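You operate a simulated robot arm through the tools that you are given. There is no shell and no other tool.

You run a simulated robot arm. Do the job below in one go: nothing can be reset, and whatever is moved stays where it is left.

Task
Stand both glasses on coasters and fill them with water to the line.
Fine: purple rim on the cork coaster, orange rim on the green; spill none; the jug goes back. Set down upright: glass with the purple rim, glass with the orange rim, water jug.

It is judged by the outcome, as a careful person would: the job done as asked, and still so three seconds after it is handed in. It fails if anything else is knocked over, pushed out of place, dropped, spilled or broken.

Robot
A 6-joint arm with a two-finger parallel gripper, fixed in place. Base frame: the origin is at the foot of the arm, x ahead of it, y to its left, z up; the work surface is at about z = 0.74. Lengths are in m, angles in rad, forces in N, time in s.
With the tool pointing down near the work surface it reaches from about 0.58 to 0.94 m from the base axis. Its first joint turns from -2.601 to 2.601 rad. Payload 3.43 kg.
The TCP is the grasp point between the finger pads, 0.034 m short of the fingertips. In the tool frame z runs along the fingers and y along their closing line. The gripper opens to 0.128 m. The fingers are 0.024 m wide and 0.012 m thick; the gripper's body (0.048 by 0.13 m) begins 0.096 m behind the TCP.
Orientation is told as [roll, pitch, yaw] about the base's x, y, z axes, in that order, counted from this pose: with the fingers straight down and closing along the base's y, the tool's x points along the base's -x, its y along +y and its z along -z.

Tools
- The arm moves only by the tool step_arm. Its argument "increments" is a list of rows, each an object (a shift or turn left out is 0, a gripper value left out holds the last) with "jaw": the opening in per cent of the stroke, from 0 (shut) to 100 (fully open); "travel": the shift along the tool's x, y, z in units of 300 mm (1.0 is 300 mm), a list of three; "angular": the turn, a rotation vector about the tool's x, y, z in units of 45 degrees (1.0 is 45 degrees), a list of three. In form: [{"jaw": jaw, "travel": [x, y, z], "angular": [rx, ry, rz]}, ...]. A call has 1 to 20 rows; each row is the pose to reach, as a shift and turn from the pose commanded when the call began, along the tool's axes at that moment. A call with a number of a shift or a turn outside -1 to 1 is refused whole. Each row takes 0.2 s and may step no farther than 0.05 m and 0.15 rad from the row before; otherwise, or with a gripper value out of range, the whole call is refused. Where a pose cannot be reached the arm comes as near as it can. A force on the tool above 40 N (or 10 N above the force at the start of the call, whichever is more), or a blocked arm, ends the call early, and 0.2 s more pass. Each finger travels about 0.108 m/s and halts on what it meets, pressing with about 35 N; the grip force reading is that of the motor and also rises with nothing between the fingers. The clock runs only during rows and for 0.2 s after the last one: add rows that repeat a pose to give the fingers time. The reply holds the time, the measured pose of the TCP, the force on the tool along the base axes, the opening and the grip force, in the units named above and with some noise, with the torque about the TCP (base axes, N m) and any sound that the robot's microphone picked up.
- Cameras (640 x 400 px; columns grow to the right, rows downward): "scene" is fixed at [0.0512, -0.6491, 1.473]; the picture's right is [0.61, -0.79, 0.00], its down [-0.36, -0.28, -0.89] and it looks along [0.71, 0.54, -0.45] (base axes); focal length 358 px, centre (320, 200). "wrist" rides on the gripper at [0.076, -0.011, -0.16] in the tool frame; the picture's right is [0.15, 0.99, 0.00], its down [-0.88, 0.13, -0.46] and it looks along [-0.45, 0.07, 0.89] (tool axes); focal length 234 px, centre (320, 200). There is no depth. A picture from a camera that has moved, and an enlarged one, comes with that camera's place and axes in the base frame and with its lens.
- camera(camera): a new picture of that camera. It takes no simulated time.
- slide_trunk(by): slides the trunk up (or, below 0, down) by that many m; the arm rides with it, the base frame stays. It gives what a move gives, with no picture.
- inspect(camera, box): a new picture of the part [left, top, right, bottom] of that camera's present view, enlarged. It takes no simulated time.
- sign_off(): hands the job in; it is judged then, once.

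Nothing tells you positions but the pictures and the camera data. Unless the task says otherwise, let go and move clear before handing in.

The tools are called as name(argument=value, ...) on one line, values as JSON. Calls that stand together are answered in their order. step_arm: Moves the arm, as the interface text tells. Its arguments: {"type":"object","properties":{"increments":{"type":"array"}},"required":["increments"]} The other tools are called the same way: slide_trunk (by) slides the trunk up or down; camera (camera) takes a picture; inspect (camera, box) takes an enlarged picture of a part of a camera's view; sign_off () hands the job in.

At the start:

```text
t: 0.0
position: [0.8112, 0.1327, 1.1209]
ee_rot: [0.001, 0.0, 0.002]
ft_force: [17.6, 3.8, -32.3]
wrist_torque: [0.23, 0.27, 0.18]
finger_gap: 0.1282
grasp_force: 0.1
trunk travel left (down, up): [-0.625, 0.085]
```

scene: 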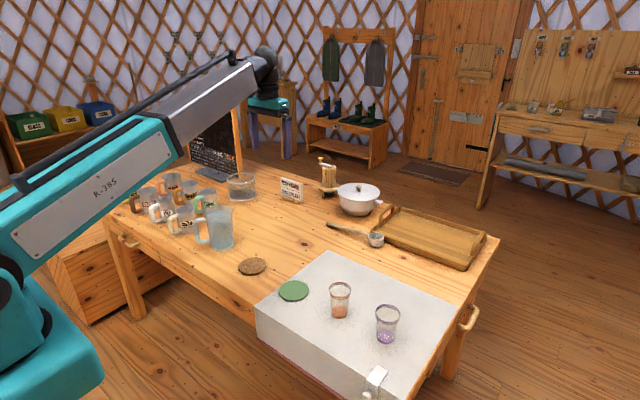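
wrist: 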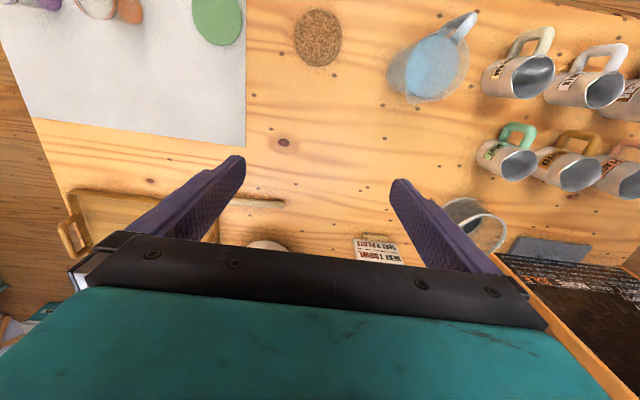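

I see a table with two rimmed glasses (orange and purple) on a grey cloth or slab, a green coaster, a cork coaster, and a water jug near the mugs. I'll look closer before moving.

inspect(camera="scene", box=[240, 240, 480, 400])

inspect(camera="scene", box=[110, 150, 290, 280])

inspect(camera="wrist", box=[0, 0, 320, 200])

inspect(camera="wrist", box=[320, 0, 640, 260])

inspect(camera="scene", box=[260, 150, 500, 280])

```text
2.50 times, centred on (360, 320) of scene
camera zoom: at [0.0512, -0.6491, 1.473], right [0.61, -0.79, 0.0], down [-0.36, -0.28, -0.89], along [0.71, 0.54, -0.45], focal length 894 px, centre (220, -100)
```

zoom: 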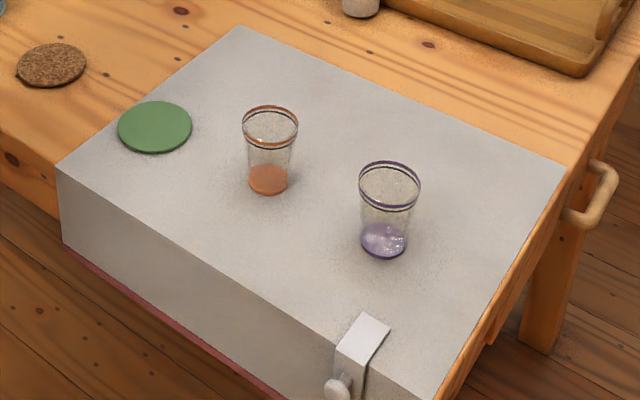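

```text
3.08 times, centred on (200, 215) of scene
camera zoom: at [0.0512, -0.6491, 1.473], right [0.61, -0.79, 0.0], down [-0.36, -0.28, -0.89], along [0.71, 0.54, -0.45], focal length 1100 px, centre (689, 154)
```

zoom: 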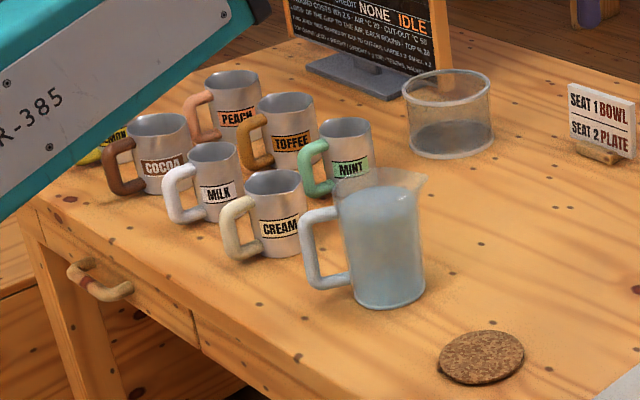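

```text
2.00 times, centred on (160, 100) of wrist
camera zoom: at [0.7354, 0.1209, 1.2806], right [-0.15, 0.99, 0.0], down [0.88, 0.13, 0.46], along [0.45, 0.07, -0.89], focal length 468 px, centre (640, 400)
```

zoom: 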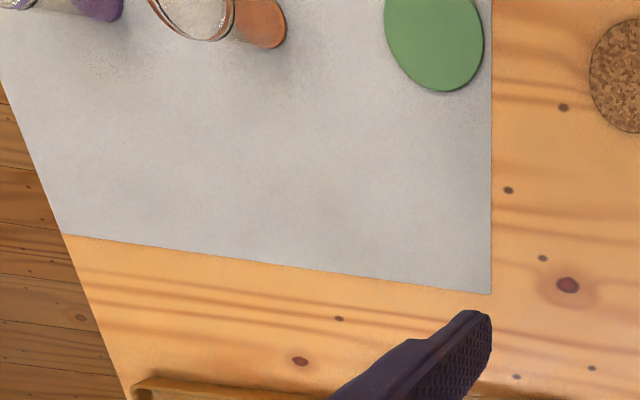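

```text
1.54 times, centred on (480, 130) of wrist
camera zoom: at [0.7354, 0.1209, 1.2806], right [-0.15, 0.99, 0.0], down [0.88, 0.13, 0.46], along [0.45, 0.07, -0.89], focal length 360 px, centre (74, 308)
```

zoom: 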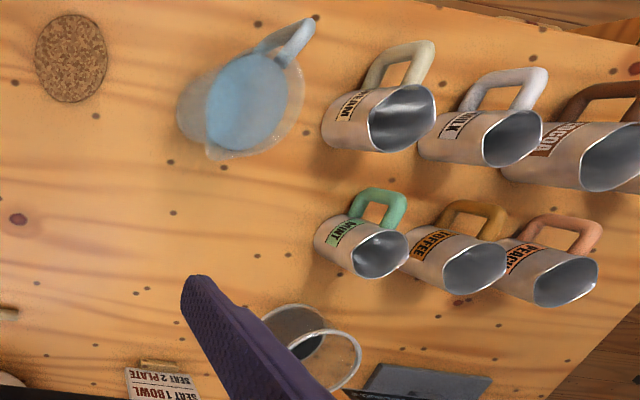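

```text
2.67 times, centred on (380, 215) of scene
camera zoom: at [0.0512, -0.6491, 1.473], right [0.61, -0.79, 0.0], down [-0.36, -0.28, -0.89], along [0.71, 0.54, -0.45], focal length 954 px, centre (160, 160)
```

zoom: 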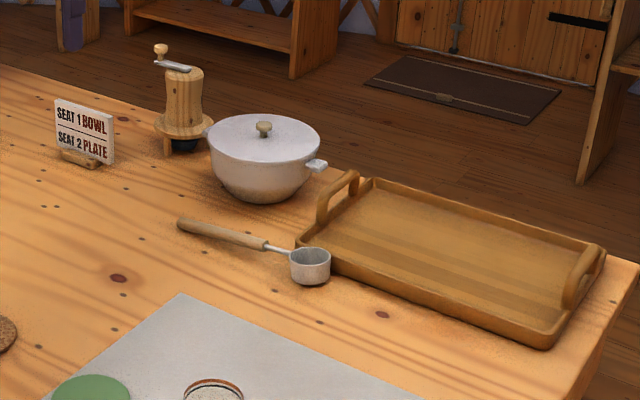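

The glasses stand near (0.68, -0.24) for orange and (0.68, -0.38) for purple. The green coaster is near (0.675, -0.07), the cork near (0.68, 0.115) and the jug near (0.70, 0.30). I'll move high up toward the orange glass for a better look.

step_arm(increments=[{"jaw": 75, "travel": [0.036, -0.1, 0.033]}, {"travel": [0.072, -0.2, 0.066]}, {"travel": [0.108, -0.3, 0.1]}, {"travel": [0.144, -0.4, 0.133]}, {"travel": [0.18, -0.5, 0.166]}, {"travel": [0.216, -0.6, 0.2]}, {"travel": [0.252, -0.7, 0.233]}, {"travel": [0.288, -0.8, 0.266]}, {"travel": [0.324, -0.9, 0.3]}, {"travel": [0.36, -1.0, 0.333]}, {"travel": [0.36, -1.0, 0.333]}])

```text
t: 2.4
position: [0.7061, -0.168, 1.0204]
ee_rot: [0.0, 0.0, 0.002]
ft_force: [0.2, 0.4, -0.2]
wrist_torque: [-0.03, 0.02, -0.01]
finger_gap: 0.0961
grasp_force: 0.0
trunk travel left (down, up): [-0.625, 0.085]
```

The arm is now over the grey cloth and I need fresh pictures to locate the glasses and coasters precisely.

camera(camera="wrist")

camera(camera="scene")

```text
taken
camera wrist: at [0.6285, -0.1792, 1.1797], right [-0.15, 0.99, 0.0], down [0.88, 0.13, 0.46], along [0.45, 0.07, -0.89], focal length 234 px, centre (320, 200)
```

wrist: 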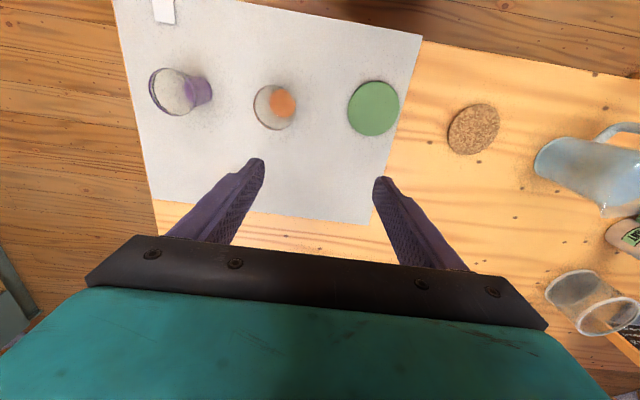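

```text
taken
```

scene: 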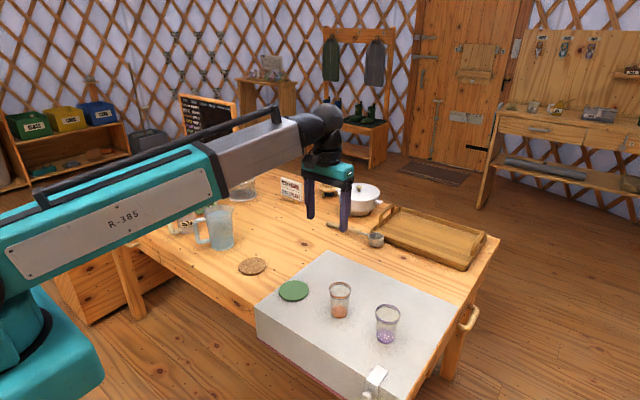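

Wrist readings put the orange glass at about (0.672, -0.238), with its rim near z 0.83. I'll descend over it, stopping with the fingertips above the rim, and check the alignment.

step_arm(increments=[{"travel": [0.03, -0.06, 0.03]}, {"travel": [0.06, -0.13, 0.1]}, {"travel": [0.09, -0.2, 0.2]}, {"travel": [0.1067, -0.2333, 0.3]}, {"travel": [0.1067, -0.2333, 0.38]}, {"travel": [0.1067, -0.2333, 0.4]}, {"travel": [0.1067, -0.2333, 0.4]}])

camera(camera="wrist")

inspect(camera="scene", box=[240, 200, 480, 350])

```text
t: 4.0
position: [0.6726, -0.2355, 0.8991]
ee_rot: [-0.001, -0.002, 0.003]
ft_force: [0.0, 0.7, -0.4]
wrist_torque: [0.0, 0.02, -0.01]
finger_gap: 0.0961
grasp_force: 0.1
trunk travel left (down, up): [-0.625, 0.085]
```

```text
taken
camera wrist: at [0.596, -0.2474, 1.0584], right [-0.15, 0.99, 0.0], down [0.88, 0.13, 0.46], along [0.45, 0.07, -0.89], focal length 234 px, centre (320, 200)
```

wrist: 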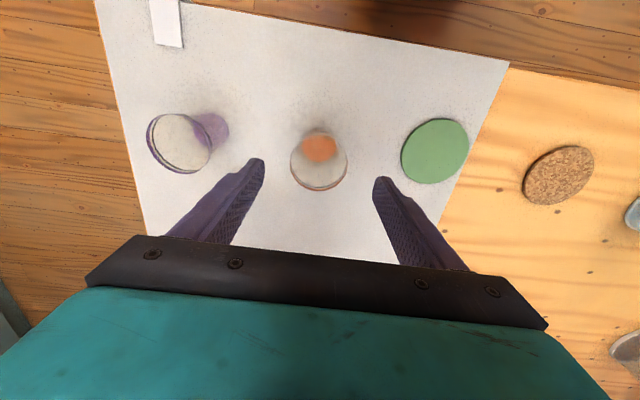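

```text
2.67 times, centred on (360, 275) of scene
camera zoom: at [0.0512, -0.6491, 1.473], right [0.61, -0.79, 0.0], down [-0.36, -0.28, -0.89], along [0.71, 0.54, -0.45], focal length 954 px, centre (213, 0)
```

zoom: 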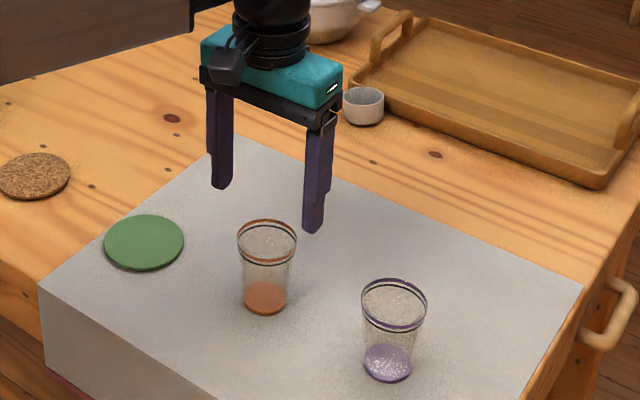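

The glass is centred between the fingers, so I'll descend to grip it about 3 cm below the rim and close.

step_arm(increments=[{"travel": [0, 0, 0.1]}, {"travel": [0, 0, 0.2]}, {"travel": [0, 0, 0.28]}, {"travel": [0, 0, 0.32]}, {"travel": [0, 0, 0.33]}, {"travel": [0, 0, 0.33]}])

camera(camera="wrist")

inspect(camera="scene", box=[260, 220, 420, 350])

```text
t: 5.4
position: [0.6741, -0.2372, 0.8002]
ee_rot: [0.0, -0.003, 0.0]
ft_force: [0.1, -0.6, 1.0]
wrist_torque: [0.03, 0.03, 0.01]
finger_gap: 0.096
grasp_force: 0.0
trunk travel left (down, up): [-0.625, 0.085]
```

```text
taken
camera wrist: at [0.5969, -0.2482, 0.9604], right [-0.15, 0.99, 0.0], down [0.88, 0.13, 0.46], along [0.45, 0.07, -0.89], focal length 234 px, centre (320, 200)
```

wrist: 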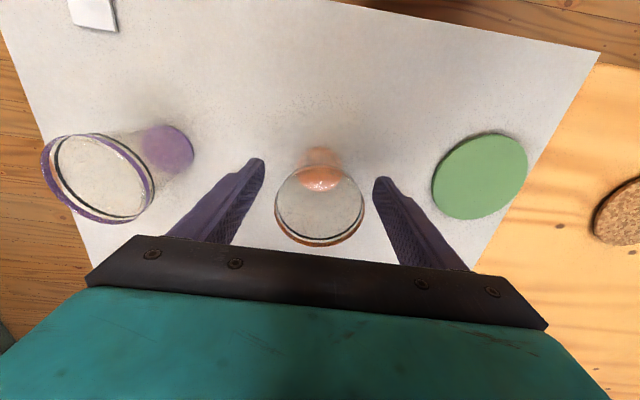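

```text
3.08 times, centred on (340, 285) of scene
camera zoom: at [0.0512, -0.6491, 1.473], right [0.61, -0.79, 0.0], down [-0.36, -0.28, -0.89], along [0.71, 0.54, -0.45], focal length 1100 px, centre (258, -62)
```

zoom: 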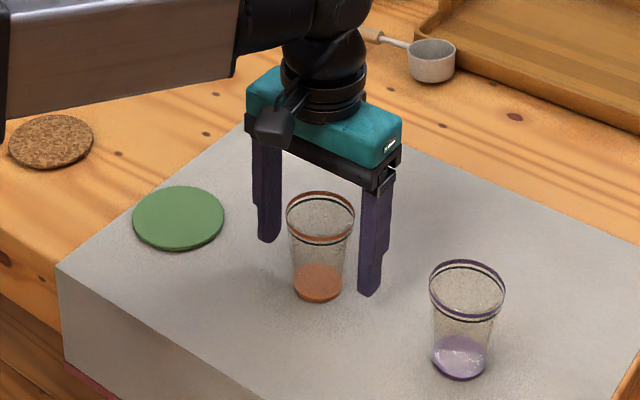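

The glass sits about 3 mm nearer the robot than the finger line. I'll correct that and close.

step_arm(increments=[{"travel": [0.011, 0, 0]}, {"travel": [0.011, 0, 0.0], "jaw": 55}, {"travel": [0.011, 0, 0.0], "jaw": 30}, {"travel": [0.011, 0, 0.0], "jaw": 30}, {"travel": [0.011, 0, 0.0], "jaw": 30}])

```text
t: 6.6
position: [0.6696, -0.2368, 0.801]
ee_rot: [-0.001, -0.004, -0.002]
ft_force: [-0.7, -1.2, -0.1]
wrist_torque: [-0.03, 0.0, 0.03]
finger_gap: 0.0588
grasp_force: 34.8
trunk travel left (down, up): [-0.625, 0.085]
```

The grip holds at 0.0588 m opening. I'll lift and carry the glass to above the green coaster near (0.656, -0.082).

step_arm(increments=[{"travel": [0, 0, -0.05]}, {"travel": [0, 0, -0.12]}, {"travel": [0, 0, -0.2]}, {"travel": [0.01, 0.07, -0.25]}, {"travel": [0.02, 0.17, -0.25]}, {"travel": [0.03, 0.28, -0.25]}, {"travel": [0.04, 0.4, -0.25]}, {"travel": [0.043, 0.48, -0.25]}, {"travel": [0.043, 0.517, -0.25]}, {"travel": [0.043, 0.517, -0.25]}])

camera(camera="wrist")

inspect(camera="scene", box=[220, 200, 380, 330])

```text
t: 8.8
position: [0.6558, -0.0816, 0.8761]
ee_rot: [0.0, -0.001, -0.001]
ft_force: [-0.3, -0.2, -1.1]
wrist_torque: [0.02, 0.04, 0.02]
finger_gap: 0.0585
grasp_force: 34.9
trunk travel left (down, up): [-0.625, 0.085]
```

```text
taken
camera wrist: at [0.5801, -0.0933, 1.0363], right [-0.15, 0.99, 0.0], down [0.88, 0.13, 0.46], along [0.45, 0.07, -0.89], focal length 234 px, centre (320, 200)
```

wrist: 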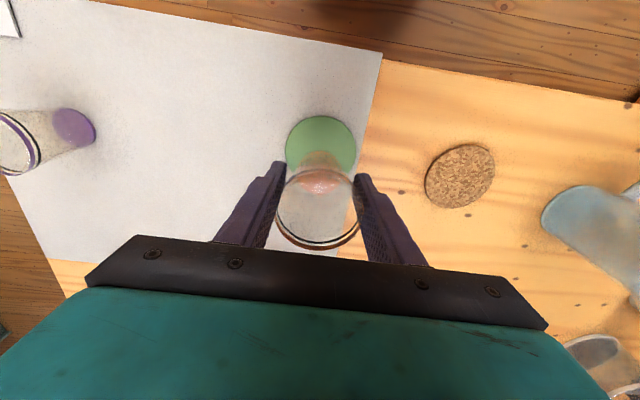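

```text
3.08 times, centred on (300, 265) of scene
camera zoom: at [0.0512, -0.6491, 1.473], right [0.61, -0.79, 0.0], down [-0.36, -0.28, -0.89], along [0.71, 0.54, -0.45], focal length 1100 px, centre (382, 0)
```

zoom: 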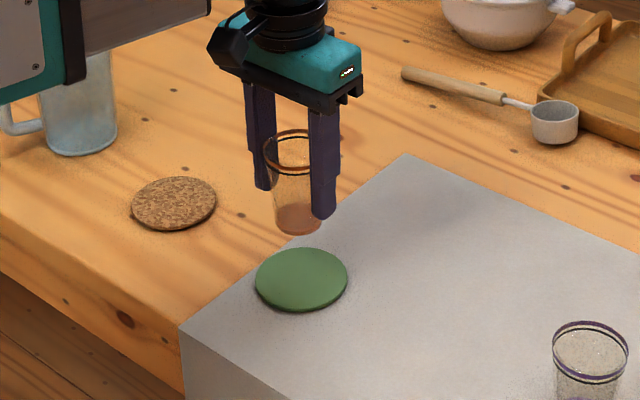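

The glass hovers centred over the green coaster to within a few mm. I'll lower it gently until it touches.

step_arm(increments=[{"travel": [0, 0, 0.06]}, {"travel": [0, 0, 0.13]}, {"travel": [0, 0, 0.18]}, {"travel": [0, 0, 0.205]}, {"travel": [0, 0, 0.215]}, {"travel": [0, 0, 0.215]}])

camera(camera="wrist")

inspect(camera="scene", box=[260, 240, 340, 310])

```text
t: 10.2
position: [0.657, -0.0824, 0.8104]
ee_rot: [0.001, -0.003, -0.001]
ft_force: [-0.4, -0.2, -1.1]
wrist_torque: [0.0, 0.0, 0.0]
finger_gap: 0.0588
grasp_force: 34.9
trunk travel left (down, up): [-0.625, 0.085]
```

```text
taken
camera wrist: at [0.5807, -0.0942, 0.9712], right [-0.15, 0.99, 0.0], down [0.88, 0.13, 0.46], along [0.45, 0.07, -0.89], focal length 234 px, centre (320, 200)
```

wrist: 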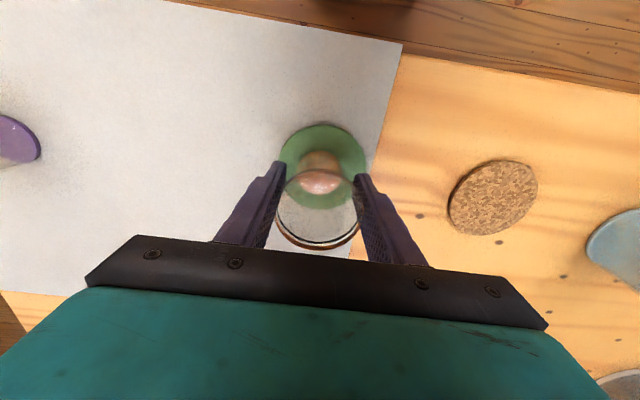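

```text
5.71 times, centred on (300, 275) of scene
camera zoom: at [0.0512, -0.6491, 1.473], right [0.61, -0.79, 0.0], down [-0.36, -0.28, -0.89], along [0.71, 0.54, -0.45], focal length 2043 px, centre (434, -229)
```

zoom: 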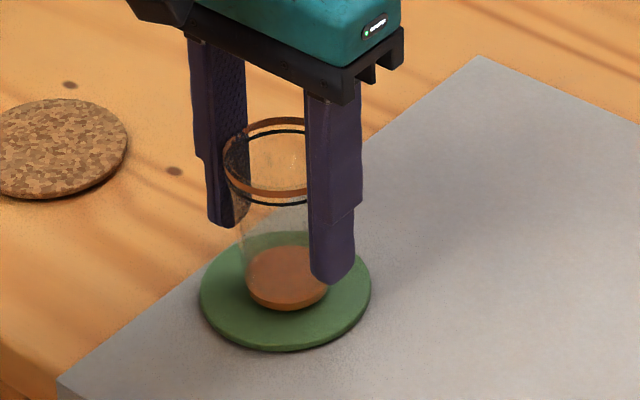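

The glass bottom is a few mm above the coaster and well centred. I'll lower slowly to contact.

step_arm(increments=[{"travel": [0, 0, 0.005]}, {"travel": [0, 0, 0.01]}, {"travel": [0, 0, 0.01]}])

step_arm(increments=[{"travel": [0, 0, 0.004]}, {"travel": [0, 0, 0.004]}])

```text
t: 11.0
position: [0.6574, -0.0826, 0.809]
ee_rot: [0.002, -0.003, 0.001]
ft_force: [-0.7, -0.9, -2.0]
wrist_torque: [-0.02, 0.02, -0.01]
finger_gap: 0.0587
grasp_force: 34.8
trunk travel left (down, up): [-0.625, 0.085]
```

```text
t: 11.6
position: [0.6587, -0.0818, 0.809]
ee_rot: [0.0, -0.004, 0.002]
ft_force: [-0.1, 0.4, 6.1]
wrist_torque: [0.0, -0.06, 0.01]
finger_gap: 0.0588
grasp_force: 35.1
trunk travel left (down, up): [-0.625, 0.085]
```

The force rose to +6 N, so the glass rests on the coaster. I'll release and rise clear.

step_arm(increments=[{"jaw": 55}, {"jaw": 75}, {"jaw": 75}, {"travel": [0, 0, -0.05]}, {"travel": [0, 0, -0.15]}, {"travel": [0, 0, -0.28]}, {"travel": [0, 0, -0.4]}, {"travel": [0, 0, -0.5]}, {"travel": [0, 0, -0.5]}])

camera(camera="wrist")

inspect(camera="scene", box=[220, 220, 380, 320])

```text
t: 13.6
position: [0.6566, -0.0819, 0.9604]
ee_rot: [-0.001, -0.003, -0.001]
ft_force: [0.6, -0.3, -0.6]
wrist_torque: [-0.03, 0.03, -0.01]
finger_gap: 0.096
grasp_force: 0.1
trunk travel left (down, up): [-0.625, 0.085]
```

```text
taken
camera wrist: at [0.5808, -0.0938, 1.12], right [-0.15, 0.99, 0.0], down [0.88, 0.13, 0.46], along [0.45, 0.07, -0.89], focal length 234 px, centre (320, 200)
```

wrist: 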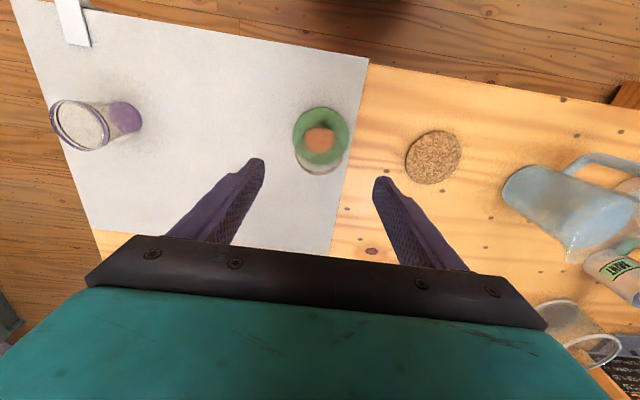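

```text
4.00 times, centred on (300, 270) of scene
camera zoom: at [0.0512, -0.6491, 1.473], right [0.61, -0.79, 0.0], down [-0.36, -0.28, -0.89], along [0.71, 0.54, -0.45], focal length 1430 px, centre (400, -80)
```

zoom: 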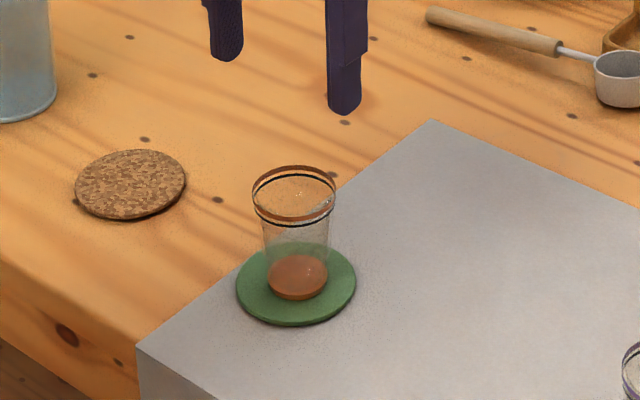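

The orange glass stands on the green coaster. I'll fill it first, while the cork side is still empty and gives the jug room. Next I go high over the jug to look at its shape and handle direction.

step_arm(increments=[{"travel": [0, 0.03, -0.1]}, {"travel": [0, 0.12, -0.2]}, {"travel": [0, 0.24, -0.3]}, {"travel": [0, 0.38, -0.36]}, {"travel": [0, 0.53, -0.4]}, {"travel": [0, 0.68, -0.4]}, {"travel": [0, 0.82, -0.4]}, {"travel": [0, 0.94, -0.4]}, {"travel": [0, 1.0, -0.4], "jaw": 100}, {"travel": [0, 1.0, -0.4]}])

camera(camera="wrist")

inspect(camera="scene", box=[170, 180, 270, 280])

```text
t: 14.8
position: [0.659, 0.066, 1.0779]
ee_rot: [0.0, -0.012, 0.005]
ft_force: [1.4, 0.8, -2.2]
wrist_torque: [-0.08, 0.07, -0.06]
finger_gap: 0.0961
grasp_force: 0.1
trunk travel left (down, up): [-0.625, 0.085]
stopped in row 6: the force on the tool passed its limit at 54 N (the readings are from after the stop); the commanded pose is now the measured one
```

```text
taken
camera wrist: at [0.5814, 0.0555, 1.2376], right [-0.15, 0.99, 0.0], down [0.87, 0.14, 0.47], along [0.46, 0.07, -0.88], focal length 234 px, centre (320, 200)
```

wrist: 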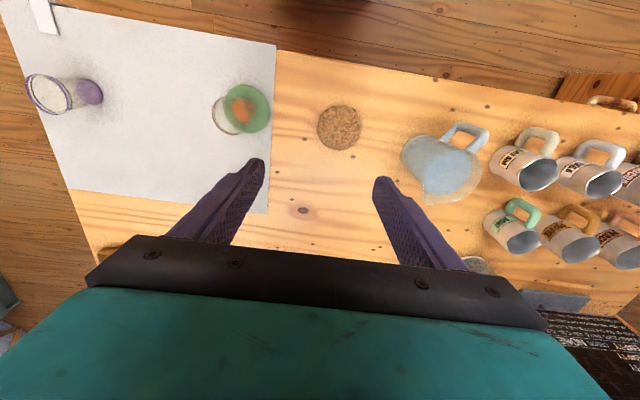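

```text
4.00 times, centred on (220, 230) of scene
camera zoom: at [0.0512, -0.6491, 1.473], right [0.61, -0.79, 0.0], down [-0.36, -0.28, -0.89], along [0.71, 0.54, -0.45], focal length 1430 px, centre (720, 80)
```

zoom: 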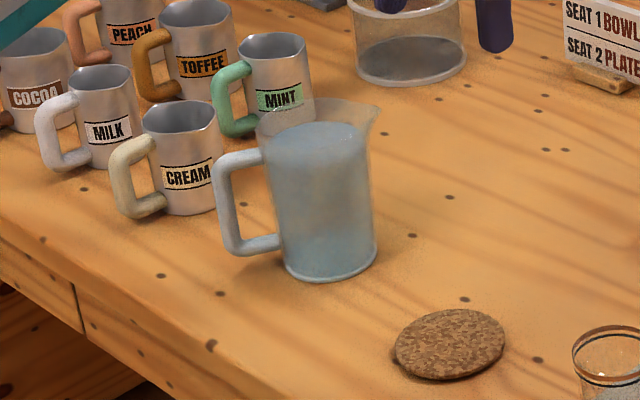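

The call ended early on a force spike of 54 N, with nothing visible near the tool. I'll check the full scene before moving on.

camera(camera="scene")

inspect(camera="wrist", box=[380, 80, 540, 220])

```text
taken
```

scene: 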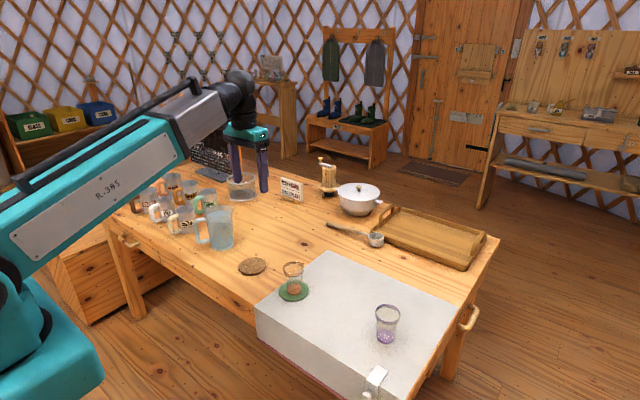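

```text
2.86 times, centred on (460, 150) of wrist
camera zoom: at [0.5814, 0.0555, 1.2376], right [-0.15, 0.99, 0.0], down [0.87, 0.14, 0.47], along [0.46, 0.07, -0.88], focal length 669 px, centre (-80, 343)
```

zoom: 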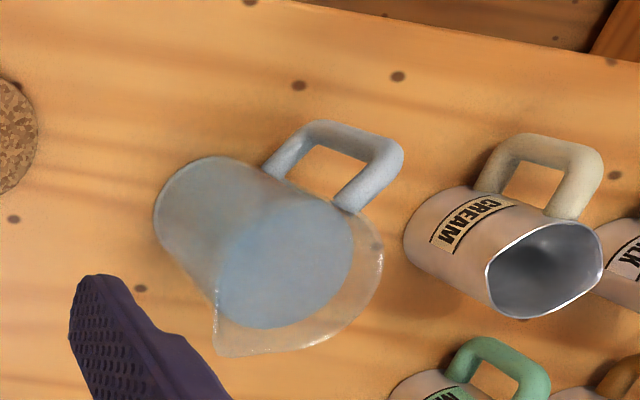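

Nothing was touched; the spike looks like inertia from too fast a start, so I'll move more gently. The jug base is near (0.70, 0.30), its spout points about -28° (away and to the right), and it is about 0.14 m tall. I'll go above it with the gripper turned to match.

step_arm(increments=[{"travel": [-0.005, 0.03, 0.0], "angular": [0, 0.003, 0.03], "jaw": 90}, {"travel": [-0.018, 0.1, 0.01], "angular": [0, 0.006, 0.1]}, {"travel": [-0.034, 0.19, 0.02], "angular": [0, 0.01, 0.19], "jaw": 100}, {"travel": [-0.05, 0.28, 0.035], "angular": [0, 0.015, 0.28]}, {"travel": [-0.067, 0.38, 0.05], "angular": [0, 0.015, 0.37]}, {"travel": [-0.085, 0.48, 0.06], "angular": [0, 0.015, 0.45]}, {"travel": [-0.103, 0.58, 0.07], "angular": [0, 0.015, 0.52]}, {"travel": [-0.12, 0.67, 0.08], "angular": [0, 0.015, 0.58]}, {"travel": [-0.133, 0.74, 0.09], "angular": [0, 0.015, 0.61]}, {"travel": [-0.137, 0.77, 0.093], "angular": [0, 0.015, 0.622]}, {"travel": [-0.137, 0.77, 0.093], "angular": [0, 0.015, 0.622]}])

camera(camera="wrist")

inspect(camera="scene", box=[150, 120, 310, 280])

```text
t: 17.2
position: [0.6994, 0.2978, 1.0484]
ee_rot: [0.002, 0.0, -0.483]
ft_force: [-0.5, -1.0, 0.9]
wrist_torque: [0.06, -0.04, -0.01]
finger_gap: 0.128
grasp_force: 0.0
trunk travel left (down, up): [-0.625, 0.085]
```

```text
taken
camera wrist: at [0.6275, 0.3237, 1.2091], right [0.33, 0.94, 0.0], down [0.84, -0.29, 0.46], along [0.43, -0.15, -0.89], focal length 234 px, centre (320, 200)
```

wrist: 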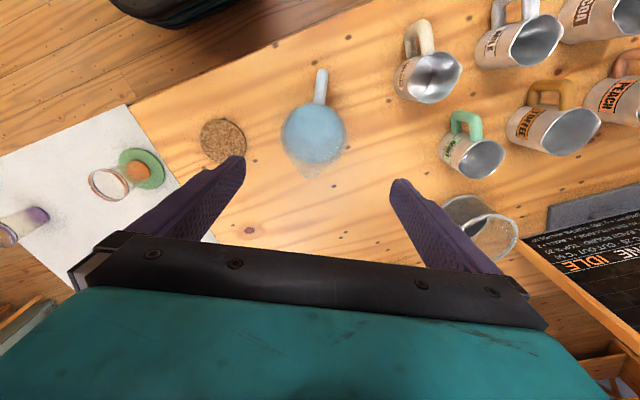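

```text
2.50 times, centred on (230, 200) of scene
camera zoom: at [0.0512, -0.6491, 1.473], right [0.61, -0.79, 0.0], down [-0.36, -0.28, -0.89], along [0.71, 0.54, -0.45], focal length 894 px, centre (545, 200)
```

zoom: 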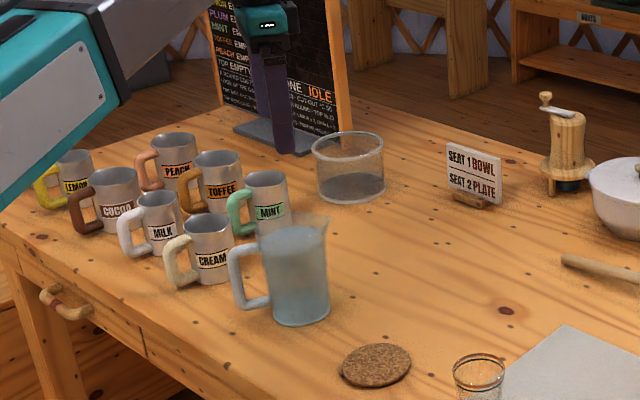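

The jug is now roughly beneath the tool, so I'll zoom in to get its alignment.

inspect(camera="wrist", box=[240, 50, 400, 200])

```text
2.67 times, centred on (320, 125) of wrist
camera zoom: at [0.6275, 0.3237, 1.2091], right [0.33, 0.94, 0.0], down [0.84, -0.29, 0.46], along [0.43, -0.15, -0.89], focal length 624 px, centre (320, 400)
```

zoom: 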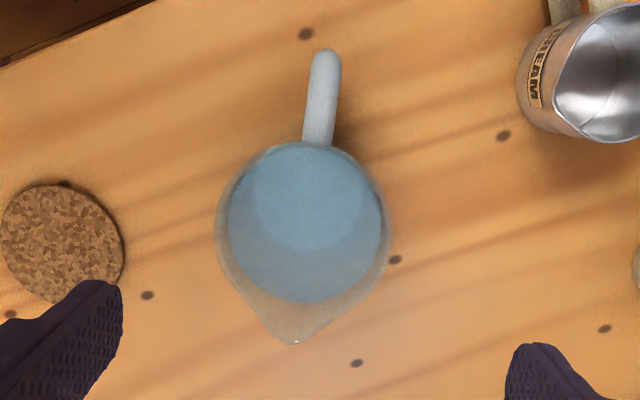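

The jug axis is at about (0.689, 0.294), with the spout at -26°. Before gripping, I'll rehearse the pouring tilt empty-handed above the green-coaster side to see whether it can be reached.

step_arm(increments=[{"travel": [-0.005, -0.03, 0], "angular": [0, 0, 0.02]}, {"travel": [-0.02, -0.1, 0], "angular": [0, 0, 0.07]}, {"travel": [-0.035, -0.19, 0], "angular": [0, 0, 0.14]}, {"travel": [-0.052, -0.28, 0], "angular": [0, 0, 0.21]}, {"travel": [-0.07, -0.38, 0], "angular": [0, 0, 0.28]}, {"travel": [-0.088, -0.48, 0], "angular": [0, 0, 0.35]}, {"travel": [-0.106, -0.58, 0], "angular": [0, 0, 0.42]}, {"travel": [-0.125, -0.68, 0], "angular": [0, 0, 0.49]}, {"travel": [-0.143, -0.78, 0], "angular": [0, 0, 0.56]}, {"travel": [-0.16, -0.87, 0], "angular": [0, 0, 0.63]}, {"travel": [-0.173, -0.945, 0], "angular": [0, 0, 0.69]}, {"travel": [-0.18, -0.983, 0], "angular": [0, 0, 0.718]}, {"travel": [-0.18, -0.983, 0], "angular": [0, 0, 0.718]}])

step_arm(increments=[{"angular": [0, 0.05, 0]}, {"angular": [0, 0.15, 0]}, {"angular": [0, 0.28, 0]}, {"angular": [0, 0.42, 0]}, {"angular": [0, 0.56, 0]}, {"angular": [0, 0.7, 0]}, {"angular": [0, 0.83, 0]}, {"angular": [0, 0.94, 0]}, {"angular": [0, 1.0, 0]}, {"angular": [0, 1.0, 0]}])

camera(camera="wrist")

camera(camera="scene")

```text
t: 20.0
position: [0.6095, 0.0128, 1.0503]
ee_rot: [0.001, 0.003, -1.047]
ft_force: [-0.2, -0.6, 0.5]
wrist_torque: [-0.02, -0.01, 0.02]
finger_gap: 0.1279
grasp_force: 0.1
trunk travel left (down, up): [-0.625, 0.085]
```

```text
t: 22.2
position: [0.623, 0.055, 0.9969]
ee_rot: [0.044, 0.766, -1.045]
ft_force: [0.2, 0.0, -0.1]
wrist_torque: [0.02, 0.02, 0.02]
finger_gap: 0.1279
grasp_force: 0.1
out of reach, approached as far as the arm can: row 6, 7, 8, 9, 10
trunk travel left (down, up): [-0.625, 0.085]
```

```text
taken
camera wrist: at [0.6349, -0.0028, 1.1637], right [0.82, 0.56, 0.13], down [0.57, -0.77, -0.28], along [-0.05, 0.3, -0.95], focal length 234 px, centre (320, 200)
```

wrist: 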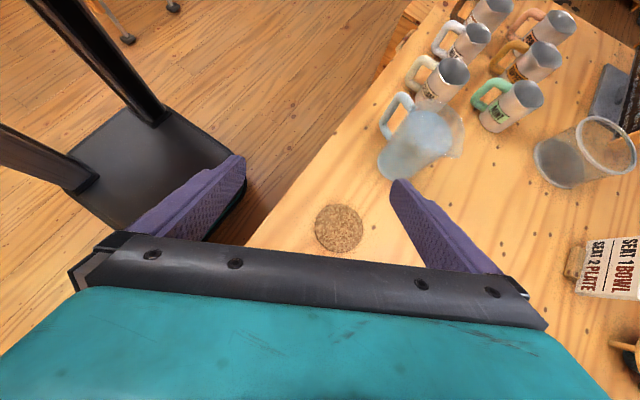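

```text
taken
```

scene: 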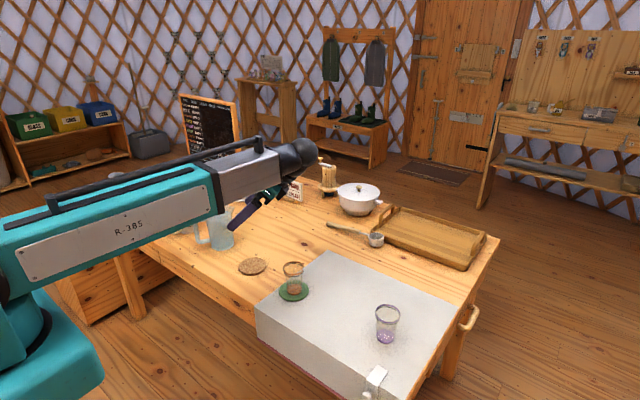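

From here, with the tool tilting back toward the robot, the arm reaches only about 25-30° of tilt. I'll return upright and rehearse with the spout turned further, to the right and slightly toward the robot, so the tool tips outward instead.

step_arm(increments=[{"angular": [0, -0.06, 0]}, {"angular": [0, -0.18, 0]}, {"angular": [0, -0.33, 0]}, {"angular": [0, -0.48, 0]}, {"angular": [0, -0.63, 0]}, {"angular": [0, -0.78, 0]}, {"angular": [0, -0.92, 0]}, {"angular": [0, -1.0, 0]}, {"angular": [0, -1.0, 0]}])

```text
t: 24.2
position: [0.6212, 0.0548, 0.9961]
ee_rot: [0.002, -0.001, -1.046]
ft_force: [0.2, 0.3, -0.6]
wrist_torque: [-0.03, 0.0, 0.0]
finger_gap: 0.1279
grasp_force: 0.1
out of reach, approached as far as the arm can: row 1
trunk travel left (down, up): [-0.625, 0.085]
```

The tool is upright again. Now I'll try a yaw of about -105°.

step_arm(increments=[{"travel": [-0.02, 0.01, 0], "angular": [0, 0, 0.05]}, {"travel": [-0.05, 0.02, -0.02], "angular": [0, 0, 0.15]}, {"travel": [-0.1, 0.05, -0.04], "angular": [0, 0, 0.3]}, {"travel": [-0.15, 0.07, -0.06], "angular": [0, 0, 0.45]}, {"travel": [-0.2, 0.095, -0.08], "angular": [0, 0, 0.6]}, {"travel": [-0.25, 0.12, -0.1], "angular": [0, 0, 0.75]}, {"travel": [-0.28, 0.13, -0.1], "angular": [0, 0, 0.88]}, {"travel": [-0.29, 0.137, -0.1], "angular": [0, 0, 0.97]}, {"travel": [-0.29, 0.137, -0.1], "angular": [0, 0, 1.0]}, {"travel": [-0.29, 0.137, -0.1], "angular": [0, 0, 1.0]}])

step_arm(increments=[{"angular": [0, 0.05, 0]}, {"angular": [0, 0.15, 0]}, {"angular": [0, 0.28, 0]}, {"angular": [0, 0.42, 0]}, {"angular": [0, 0.56, 0]}, {"angular": [0, 0.7, 0]}, {"angular": [0, 0.83, 0]}, {"angular": [0, 0.94, 0]}, {"angular": [0, 1.0, 0]}, {"angular": [0, 1.0, 0]}])

camera(camera="scene")

camera(camera="wrist")

```text
t: 26.4
position: [0.7003, 0.0005, 1.0251]
ee_rot: [-0.001, 0.002, -1.833]
ft_force: [0.2, -0.1, 0.1]
wrist_torque: [0.0, -0.01, 0.01]
finger_gap: 0.128
grasp_force: 0.0
trunk travel left (down, up): [-0.625, 0.085]
```

```text
t: 28.6
position: [0.7018, 0.0007, 1.0254]
ee_rot: [0.0, 0.787, -1.832]
ft_force: [-0.5, 0.2, 0.5]
wrist_torque: [-0.02, -0.04, 0.01]
finger_gap: 0.1279
grasp_force: 0.1
trunk travel left (down, up): [-0.625, 0.085]
```

```text
taken
```

scene: 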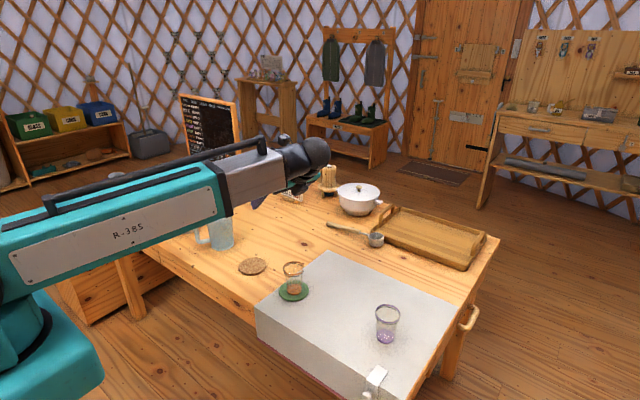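

```text
taken
camera wrist: at [0.6749, -0.055, 1.1915], right [0.98, -0.15, 0.1], down [-0.12, -0.95, -0.3], along [0.14, 0.29, -0.95], focal length 234 px, centre (320, 200)
```

wrist: 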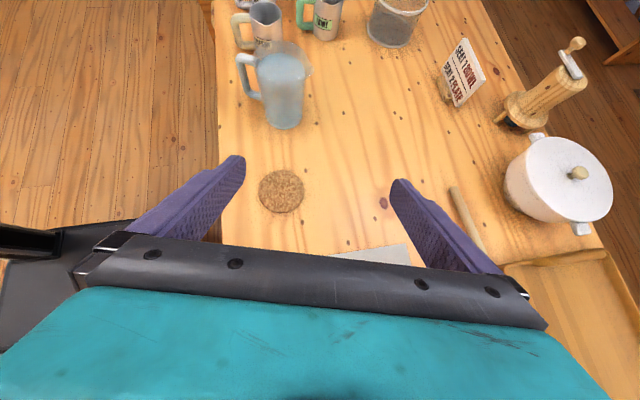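

At this yaw a 45° tilt is reachable. I'll rehearse lower, at the true pouring height, and check both the extra tilt and whether the scene camera can still see the glass.

step_arm(increments=[{"travel": [-0.02, -0.005, 0.02]}, {"travel": [-0.08, -0.018, 0.09]}, {"travel": [-0.15, -0.033, 0.167]}, {"travel": [-0.22, -0.048, 0.245]}, {"travel": [-0.29, -0.064, 0.323]}, {"travel": [-0.33, -0.073, 0.367]}, {"travel": [-0.346, -0.076, 0.385]}, {"travel": [-0.346, -0.076, 0.385]}])

camera(camera="scene")

inspect(camera="scene", box=[240, 200, 340, 310])

step_arm(increments=[{"angular": [0, 0.05, 0]}, {"angular": [0, 0.15, 0]}, {"angular": [0, 0.25, 0]}, {"angular": [0, 0.33, 0]}, {"angular": [0, 0.33, 0]}])

camera(camera="scene")

```text
t: 30.4
position: [0.6816, 0.0127, 0.8708]
ee_rot: [0.001, 0.788, -1.831]
ft_force: [-0.7, -0.2, 0.5]
wrist_torque: [0.01, -0.04, -0.01]
finger_gap: 0.128
grasp_force: 0.0
trunk travel left (down, up): [-0.625, 0.085]
```

```text
taken
```

scene: 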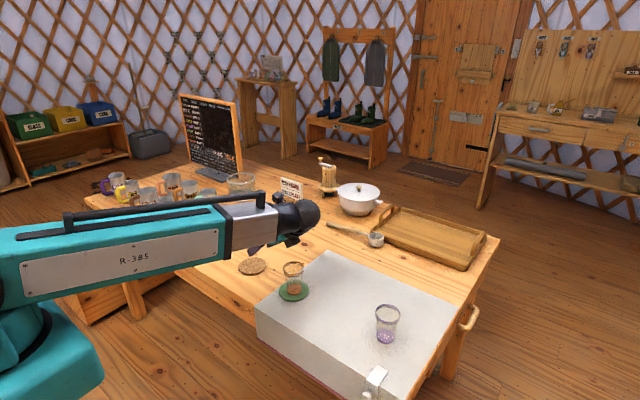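

```text
3.64 times, centred on (290, 255) of scene
camera zoom: at [0.0512, -0.6491, 1.473], right [0.61, -0.79, 0.0], down [-0.36, -0.28, -0.89], along [0.71, 0.54, -0.45], focal length 1300 px, centre (429, 0)
```

zoom: 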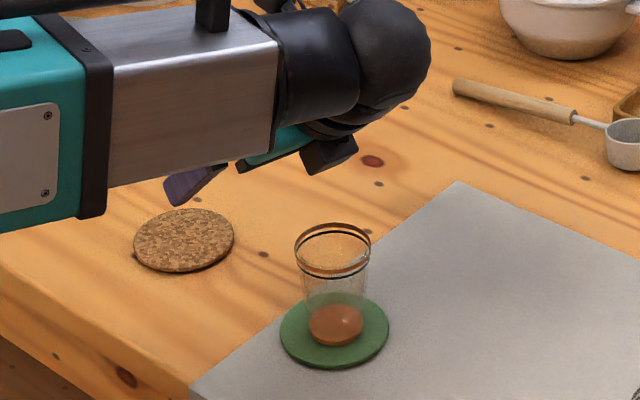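

```text
t: 31.6
position: [0.6809, 0.0128, 0.8689]
ee_rot: [-0.001, 1.047, -1.831]
ft_force: [0.8, -0.2, -0.7]
wrist_torque: [0.0, -0.03, 0.01]
finger_gap: 0.1279
grasp_force: 0.0
trunk travel left (down, up): [-0.625, 0.085]
```

```text
taken
```

scene: 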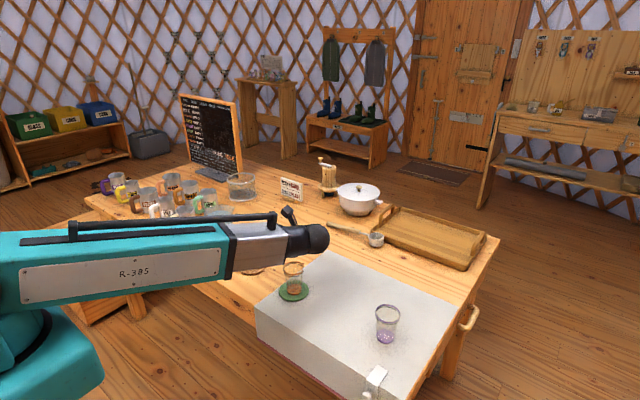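

A 60° tilt is reachable here and the glass stays visible to the scene camera. I'll raise, untilt, and go back above the jug to grip it.

step_arm(increments=[{"travel": [0.03, 0, -0.017], "angular": [0, -0.05, 0]}, {"travel": [0.1, 0, -0.058], "angular": [0, -0.15, 0]}, {"travel": [0.17, 0, -0.1], "angular": [0, -0.28, 0]}, {"travel": [0.24, 0, -0.14], "angular": [0, -0.42, 0]}, {"travel": [0.31, 0, -0.18], "angular": [0, -0.56, 0]}, {"travel": [0.37, 0, -0.214], "angular": [0, -0.7, 0]}, {"travel": [0.42, 0, -0.242], "angular": [0, -0.83, 0]}, {"travel": [0.433, 0, -0.25], "angular": [0, -0.95, 0]}, {"travel": [0.433, 0, -0.25], "angular": [0, -1.0, 0]}, {"travel": [0.433, 0, -0.25], "angular": [0, -1.0, 0]}])

step_arm(increments=[{"angular": [0, -0.05, 0]}, {"angular": [0, -0.15, 0]}, {"angular": [0, -0.25, 0]}, {"angular": [0, -0.317, 0]}, {"angular": [0, -0.334, 0]}, {"angular": [0, -0.334, 0]}])

```text
t: 33.8
position: [0.6815, 0.0123, 1.021]
ee_rot: [0.001, 0.261, -1.834]
ft_force: [0.3, 0.0, -0.3]
wrist_torque: [0.0, 0.03, -0.03]
finger_gap: 0.1279
grasp_force: 0.1
trunk travel left (down, up): [-0.625, 0.085]
```

```text
t: 35.2
position: [0.6811, 0.014, 1.0205]
ee_rot: [0.0, -0.003, -1.832]
ft_force: [-0.1, 0.3, 1.0]
wrist_torque: [0.01, 0.02, 0.02]
finger_gap: 0.1281
grasp_force: 0.1
trunk travel left (down, up): [-0.625, 0.085]
```

The tool is upright and clear. I'll travel back to above the jug in two gentle legs.

step_arm(increments=[{"travel": [0.02, -0.005, 0], "angular": [0, 0, -0.05]}, {"travel": [0.07, -0.015, -0.02], "angular": [0, 0, -0.15]}, {"travel": [0.14, -0.03, -0.04], "angular": [0, 0, -0.28]}, {"travel": [0.21, -0.05, -0.06], "angular": [0, 0, -0.42]}, {"travel": [0.28, -0.07, -0.08], "angular": [0, 0, -0.56]}, {"travel": [0.36, -0.087, -0.1], "angular": [0, 0, -0.7]}, {"travel": [0.43, -0.104, -0.1], "angular": [0, 0, -0.84]}, {"travel": [0.475, -0.115, -0.1], "angular": [0, 0, -0.96]}, {"travel": [0.487, -0.117, -0.1], "angular": [0, 0, -1.0]}, {"travel": [0.487, -0.117, -0.1], "angular": [0, 0, -1.0]}])

step_arm(increments=[{"travel": [0.015, 0.01, 0], "angular": [0, 0, -0.04]}, {"travel": [0.06, 0.037, 0], "angular": [0, 0, -0.12]}, {"travel": [0.12, 0.073, 0], "angular": [0, 0, -0.24]}, {"travel": [0.18, 0.11, 0], "angular": [0, 0, -0.36]}, {"travel": [0.24, 0.147, 0], "angular": [0, 0, -0.48]}, {"travel": [0.3, 0.184, 0], "angular": [0, 0, -0.6]}, {"travel": [0.345, 0.212, 0], "angular": [0, 0, -0.7]}, {"travel": [0.368, 0.226, 0], "angular": [0, 0, -0.745]}, {"travel": [0.372, 0.228, 0], "angular": [0, 0, -0.757]}, {"travel": [0.372, 0.228, 0], "angular": [0, 0, -0.757]}])

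camera(camera="wrist")

inspect(camera="wrist", box=[240, 50, 400, 200])

```text
t: 37.4
position: [0.6858, 0.1636, 1.0503]
ee_rot: [-0.001, -0.001, -1.047]
ft_force: [-0.9, 0.2, -0.1]
wrist_torque: [-0.01, -0.01, -0.03]
finger_gap: 0.1279
grasp_force: 0.0
trunk travel left (down, up): [-0.625, 0.085]
```

```text
t: 39.6
position: [0.6871, 0.2958, 1.0489]
ee_rot: [-0.003, -0.001, -0.449]
ft_force: [-1.0, -0.6, 0.8]
wrist_torque: [0.01, 0.01, -0.01]
finger_gap: 0.1279
grasp_force: 0.0
trunk travel left (down, up): [-0.625, 0.085]
```

```text
taken
camera wrist: at [0.6145, 0.3184, 1.2091], right [0.3, 0.95, 0.0], down [0.85, -0.27, 0.46], along [0.43, -0.14, -0.89], focal length 234 px, centre (320, 200)
```

wrist: 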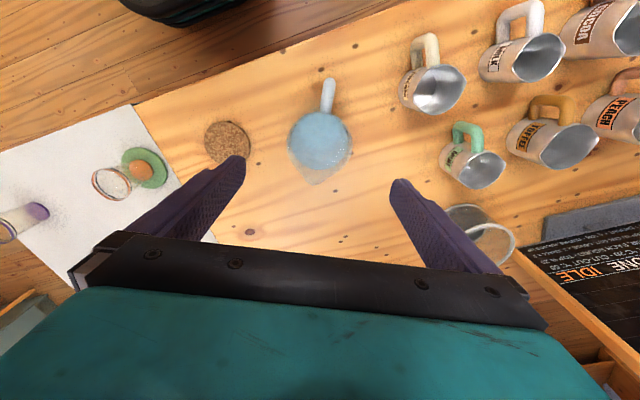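

```text
2.67 times, centred on (320, 125) of wrist
camera zoom: at [0.6145, 0.3184, 1.2091], right [0.3, 0.95, 0.0], down [0.85, -0.27, 0.46], along [0.43, -0.14, -0.89], focal length 624 px, centre (320, 400)
```

zoom: 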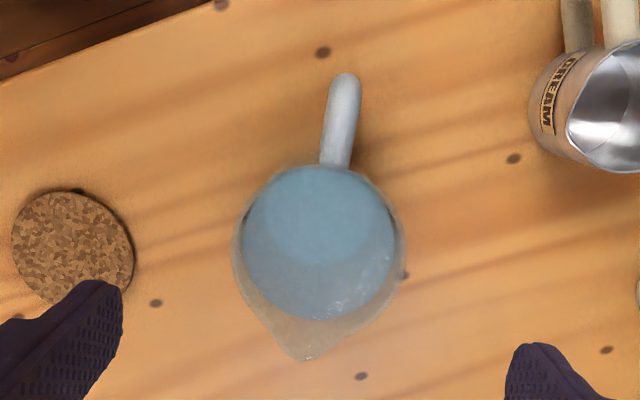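

The jug is centred under the tool, at about (0.687, 0.295). I'll descend to just above the rim and check.

step_arm(increments=[{"travel": [0, 0, 0.03]}, {"travel": [0, 0, 0.11]}, {"travel": [0, 0, 0.2]}, {"travel": [0, 0, 0.29]}, {"travel": [0, 0, 0.36]}, {"travel": [0, 0, 0.39]}, {"travel": [0, 0, 0.39]}])

camera(camera="wrist")

inspect(camera="scene", box=[150, 150, 310, 270])

```text
t: 41.2
position: [0.687, 0.2937, 0.9334]
ee_rot: [-0.002, 0.0, -0.453]
ft_force: [0.1, -0.8, 0.0]
wrist_torque: [0.0, 0.0, 0.04]
finger_gap: 0.1281
grasp_force: 0.0
trunk travel left (down, up): [-0.625, 0.085]
```

```text
taken
camera wrist: at [0.6141, 0.3173, 1.0927], right [0.3, 0.95, 0.0], down [0.85, -0.27, 0.46], along [0.43, -0.14, -0.89], focal length 234 px, centre (320, 200)
```

wrist: 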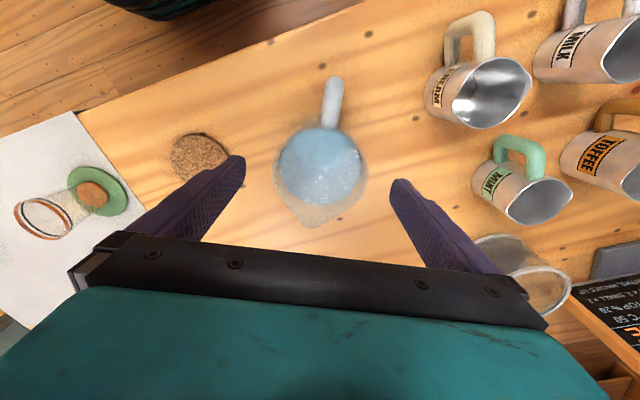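

```text
3.33 times, centred on (230, 210) of scene
camera zoom: at [0.0512, -0.6491, 1.473], right [0.61, -0.79, 0.0], down [-0.36, -0.28, -0.89], along [0.71, 0.54, -0.45], focal length 1192 px, centre (620, 167)
```

zoom: 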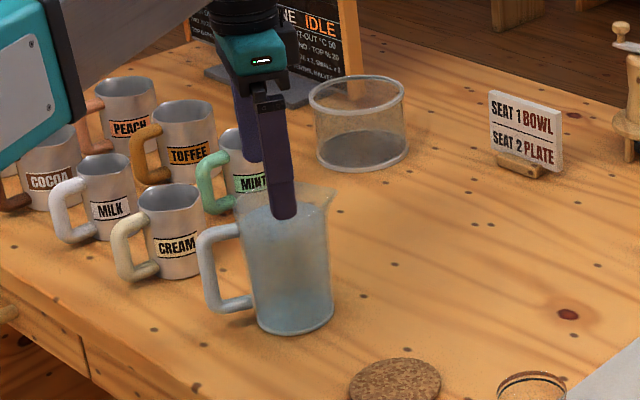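

Both sides have clearance, so I'll descend to the grip height (z ≈ 0.82).

step_arm(increments=[{"travel": [0, 0, 0.03]}, {"travel": [0, 0, 0.1]}, {"travel": [0, 0, 0.18]}, {"travel": [0, 0, 0.26]}, {"travel": [0, 0, 0.33]}, {"travel": [0, 0, 0.37]}, {"travel": [0, 0, 0.377]}, {"travel": [0, 0, 0.377]}])

camera(camera="wrist")

inspect(camera="scene", box=[150, 150, 310, 270])

```text
t: 43.0
position: [0.6873, 0.2961, 0.8188]
ee_rot: [-0.001, 0.001, -0.451]
ft_force: [-0.4, 1.4, -0.1]
wrist_torque: [0.0, 0.02, 0.0]
finger_gap: 0.1282
grasp_force: 0.0
trunk travel left (down, up): [-0.625, 0.085]
```

```text
taken
camera wrist: at [0.615, 0.3188, 0.979], right [0.3, 0.95, 0.0], down [0.85, -0.27, 0.46], along [0.43, -0.14, -0.89], focal length 234 px, centre (320, 200)
```

wrist: 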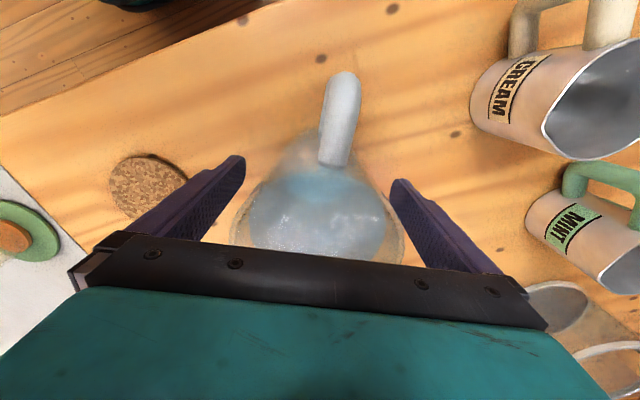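

```text
3.33 times, centred on (230, 210) of scene
camera zoom: at [0.0512, -0.6491, 1.473], right [0.61, -0.79, 0.0], down [-0.36, -0.28, -0.89], along [0.71, 0.54, -0.45], focal length 1192 px, centre (620, 167)
```

zoom: 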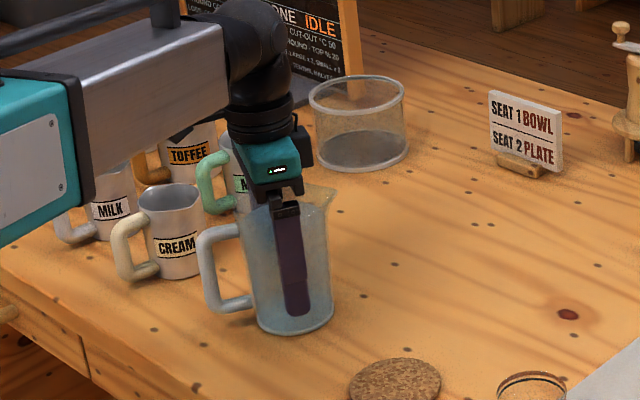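

Nothing is touching, so I'll close on the jug.

step_arm(increments=[{"jaw": 85}, {"jaw": 75}, {"jaw": 65}, {"jaw": 50}, {"jaw": 50}, {"jaw": 50}])

inspect(camera="scene", box=[150, 150, 310, 270])

```text
t: 44.4
position: [0.688, 0.2955, 0.8184]
ee_rot: [-0.001, 0.001, -0.452]
ft_force: [-1.2, -2.6, 0.4]
wrist_torque: [0.06, -0.03, -0.03]
finger_gap: 0.0916
grasp_force: 34.5
trunk travel left (down, up): [-0.625, 0.085]
```

```text
3.33 times, centred on (230, 210) of scene
camera zoom: at [0.0512, -0.6491, 1.473], right [0.61, -0.79, 0.0], down [-0.36, -0.28, -0.89], along [0.71, 0.54, -0.45], focal length 1192 px, centre (620, 167)
```

zoom: 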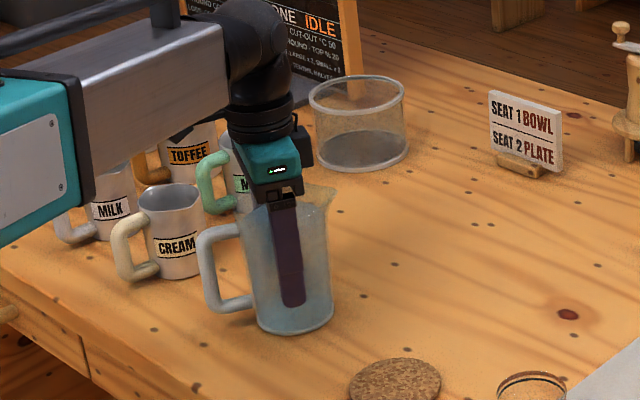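

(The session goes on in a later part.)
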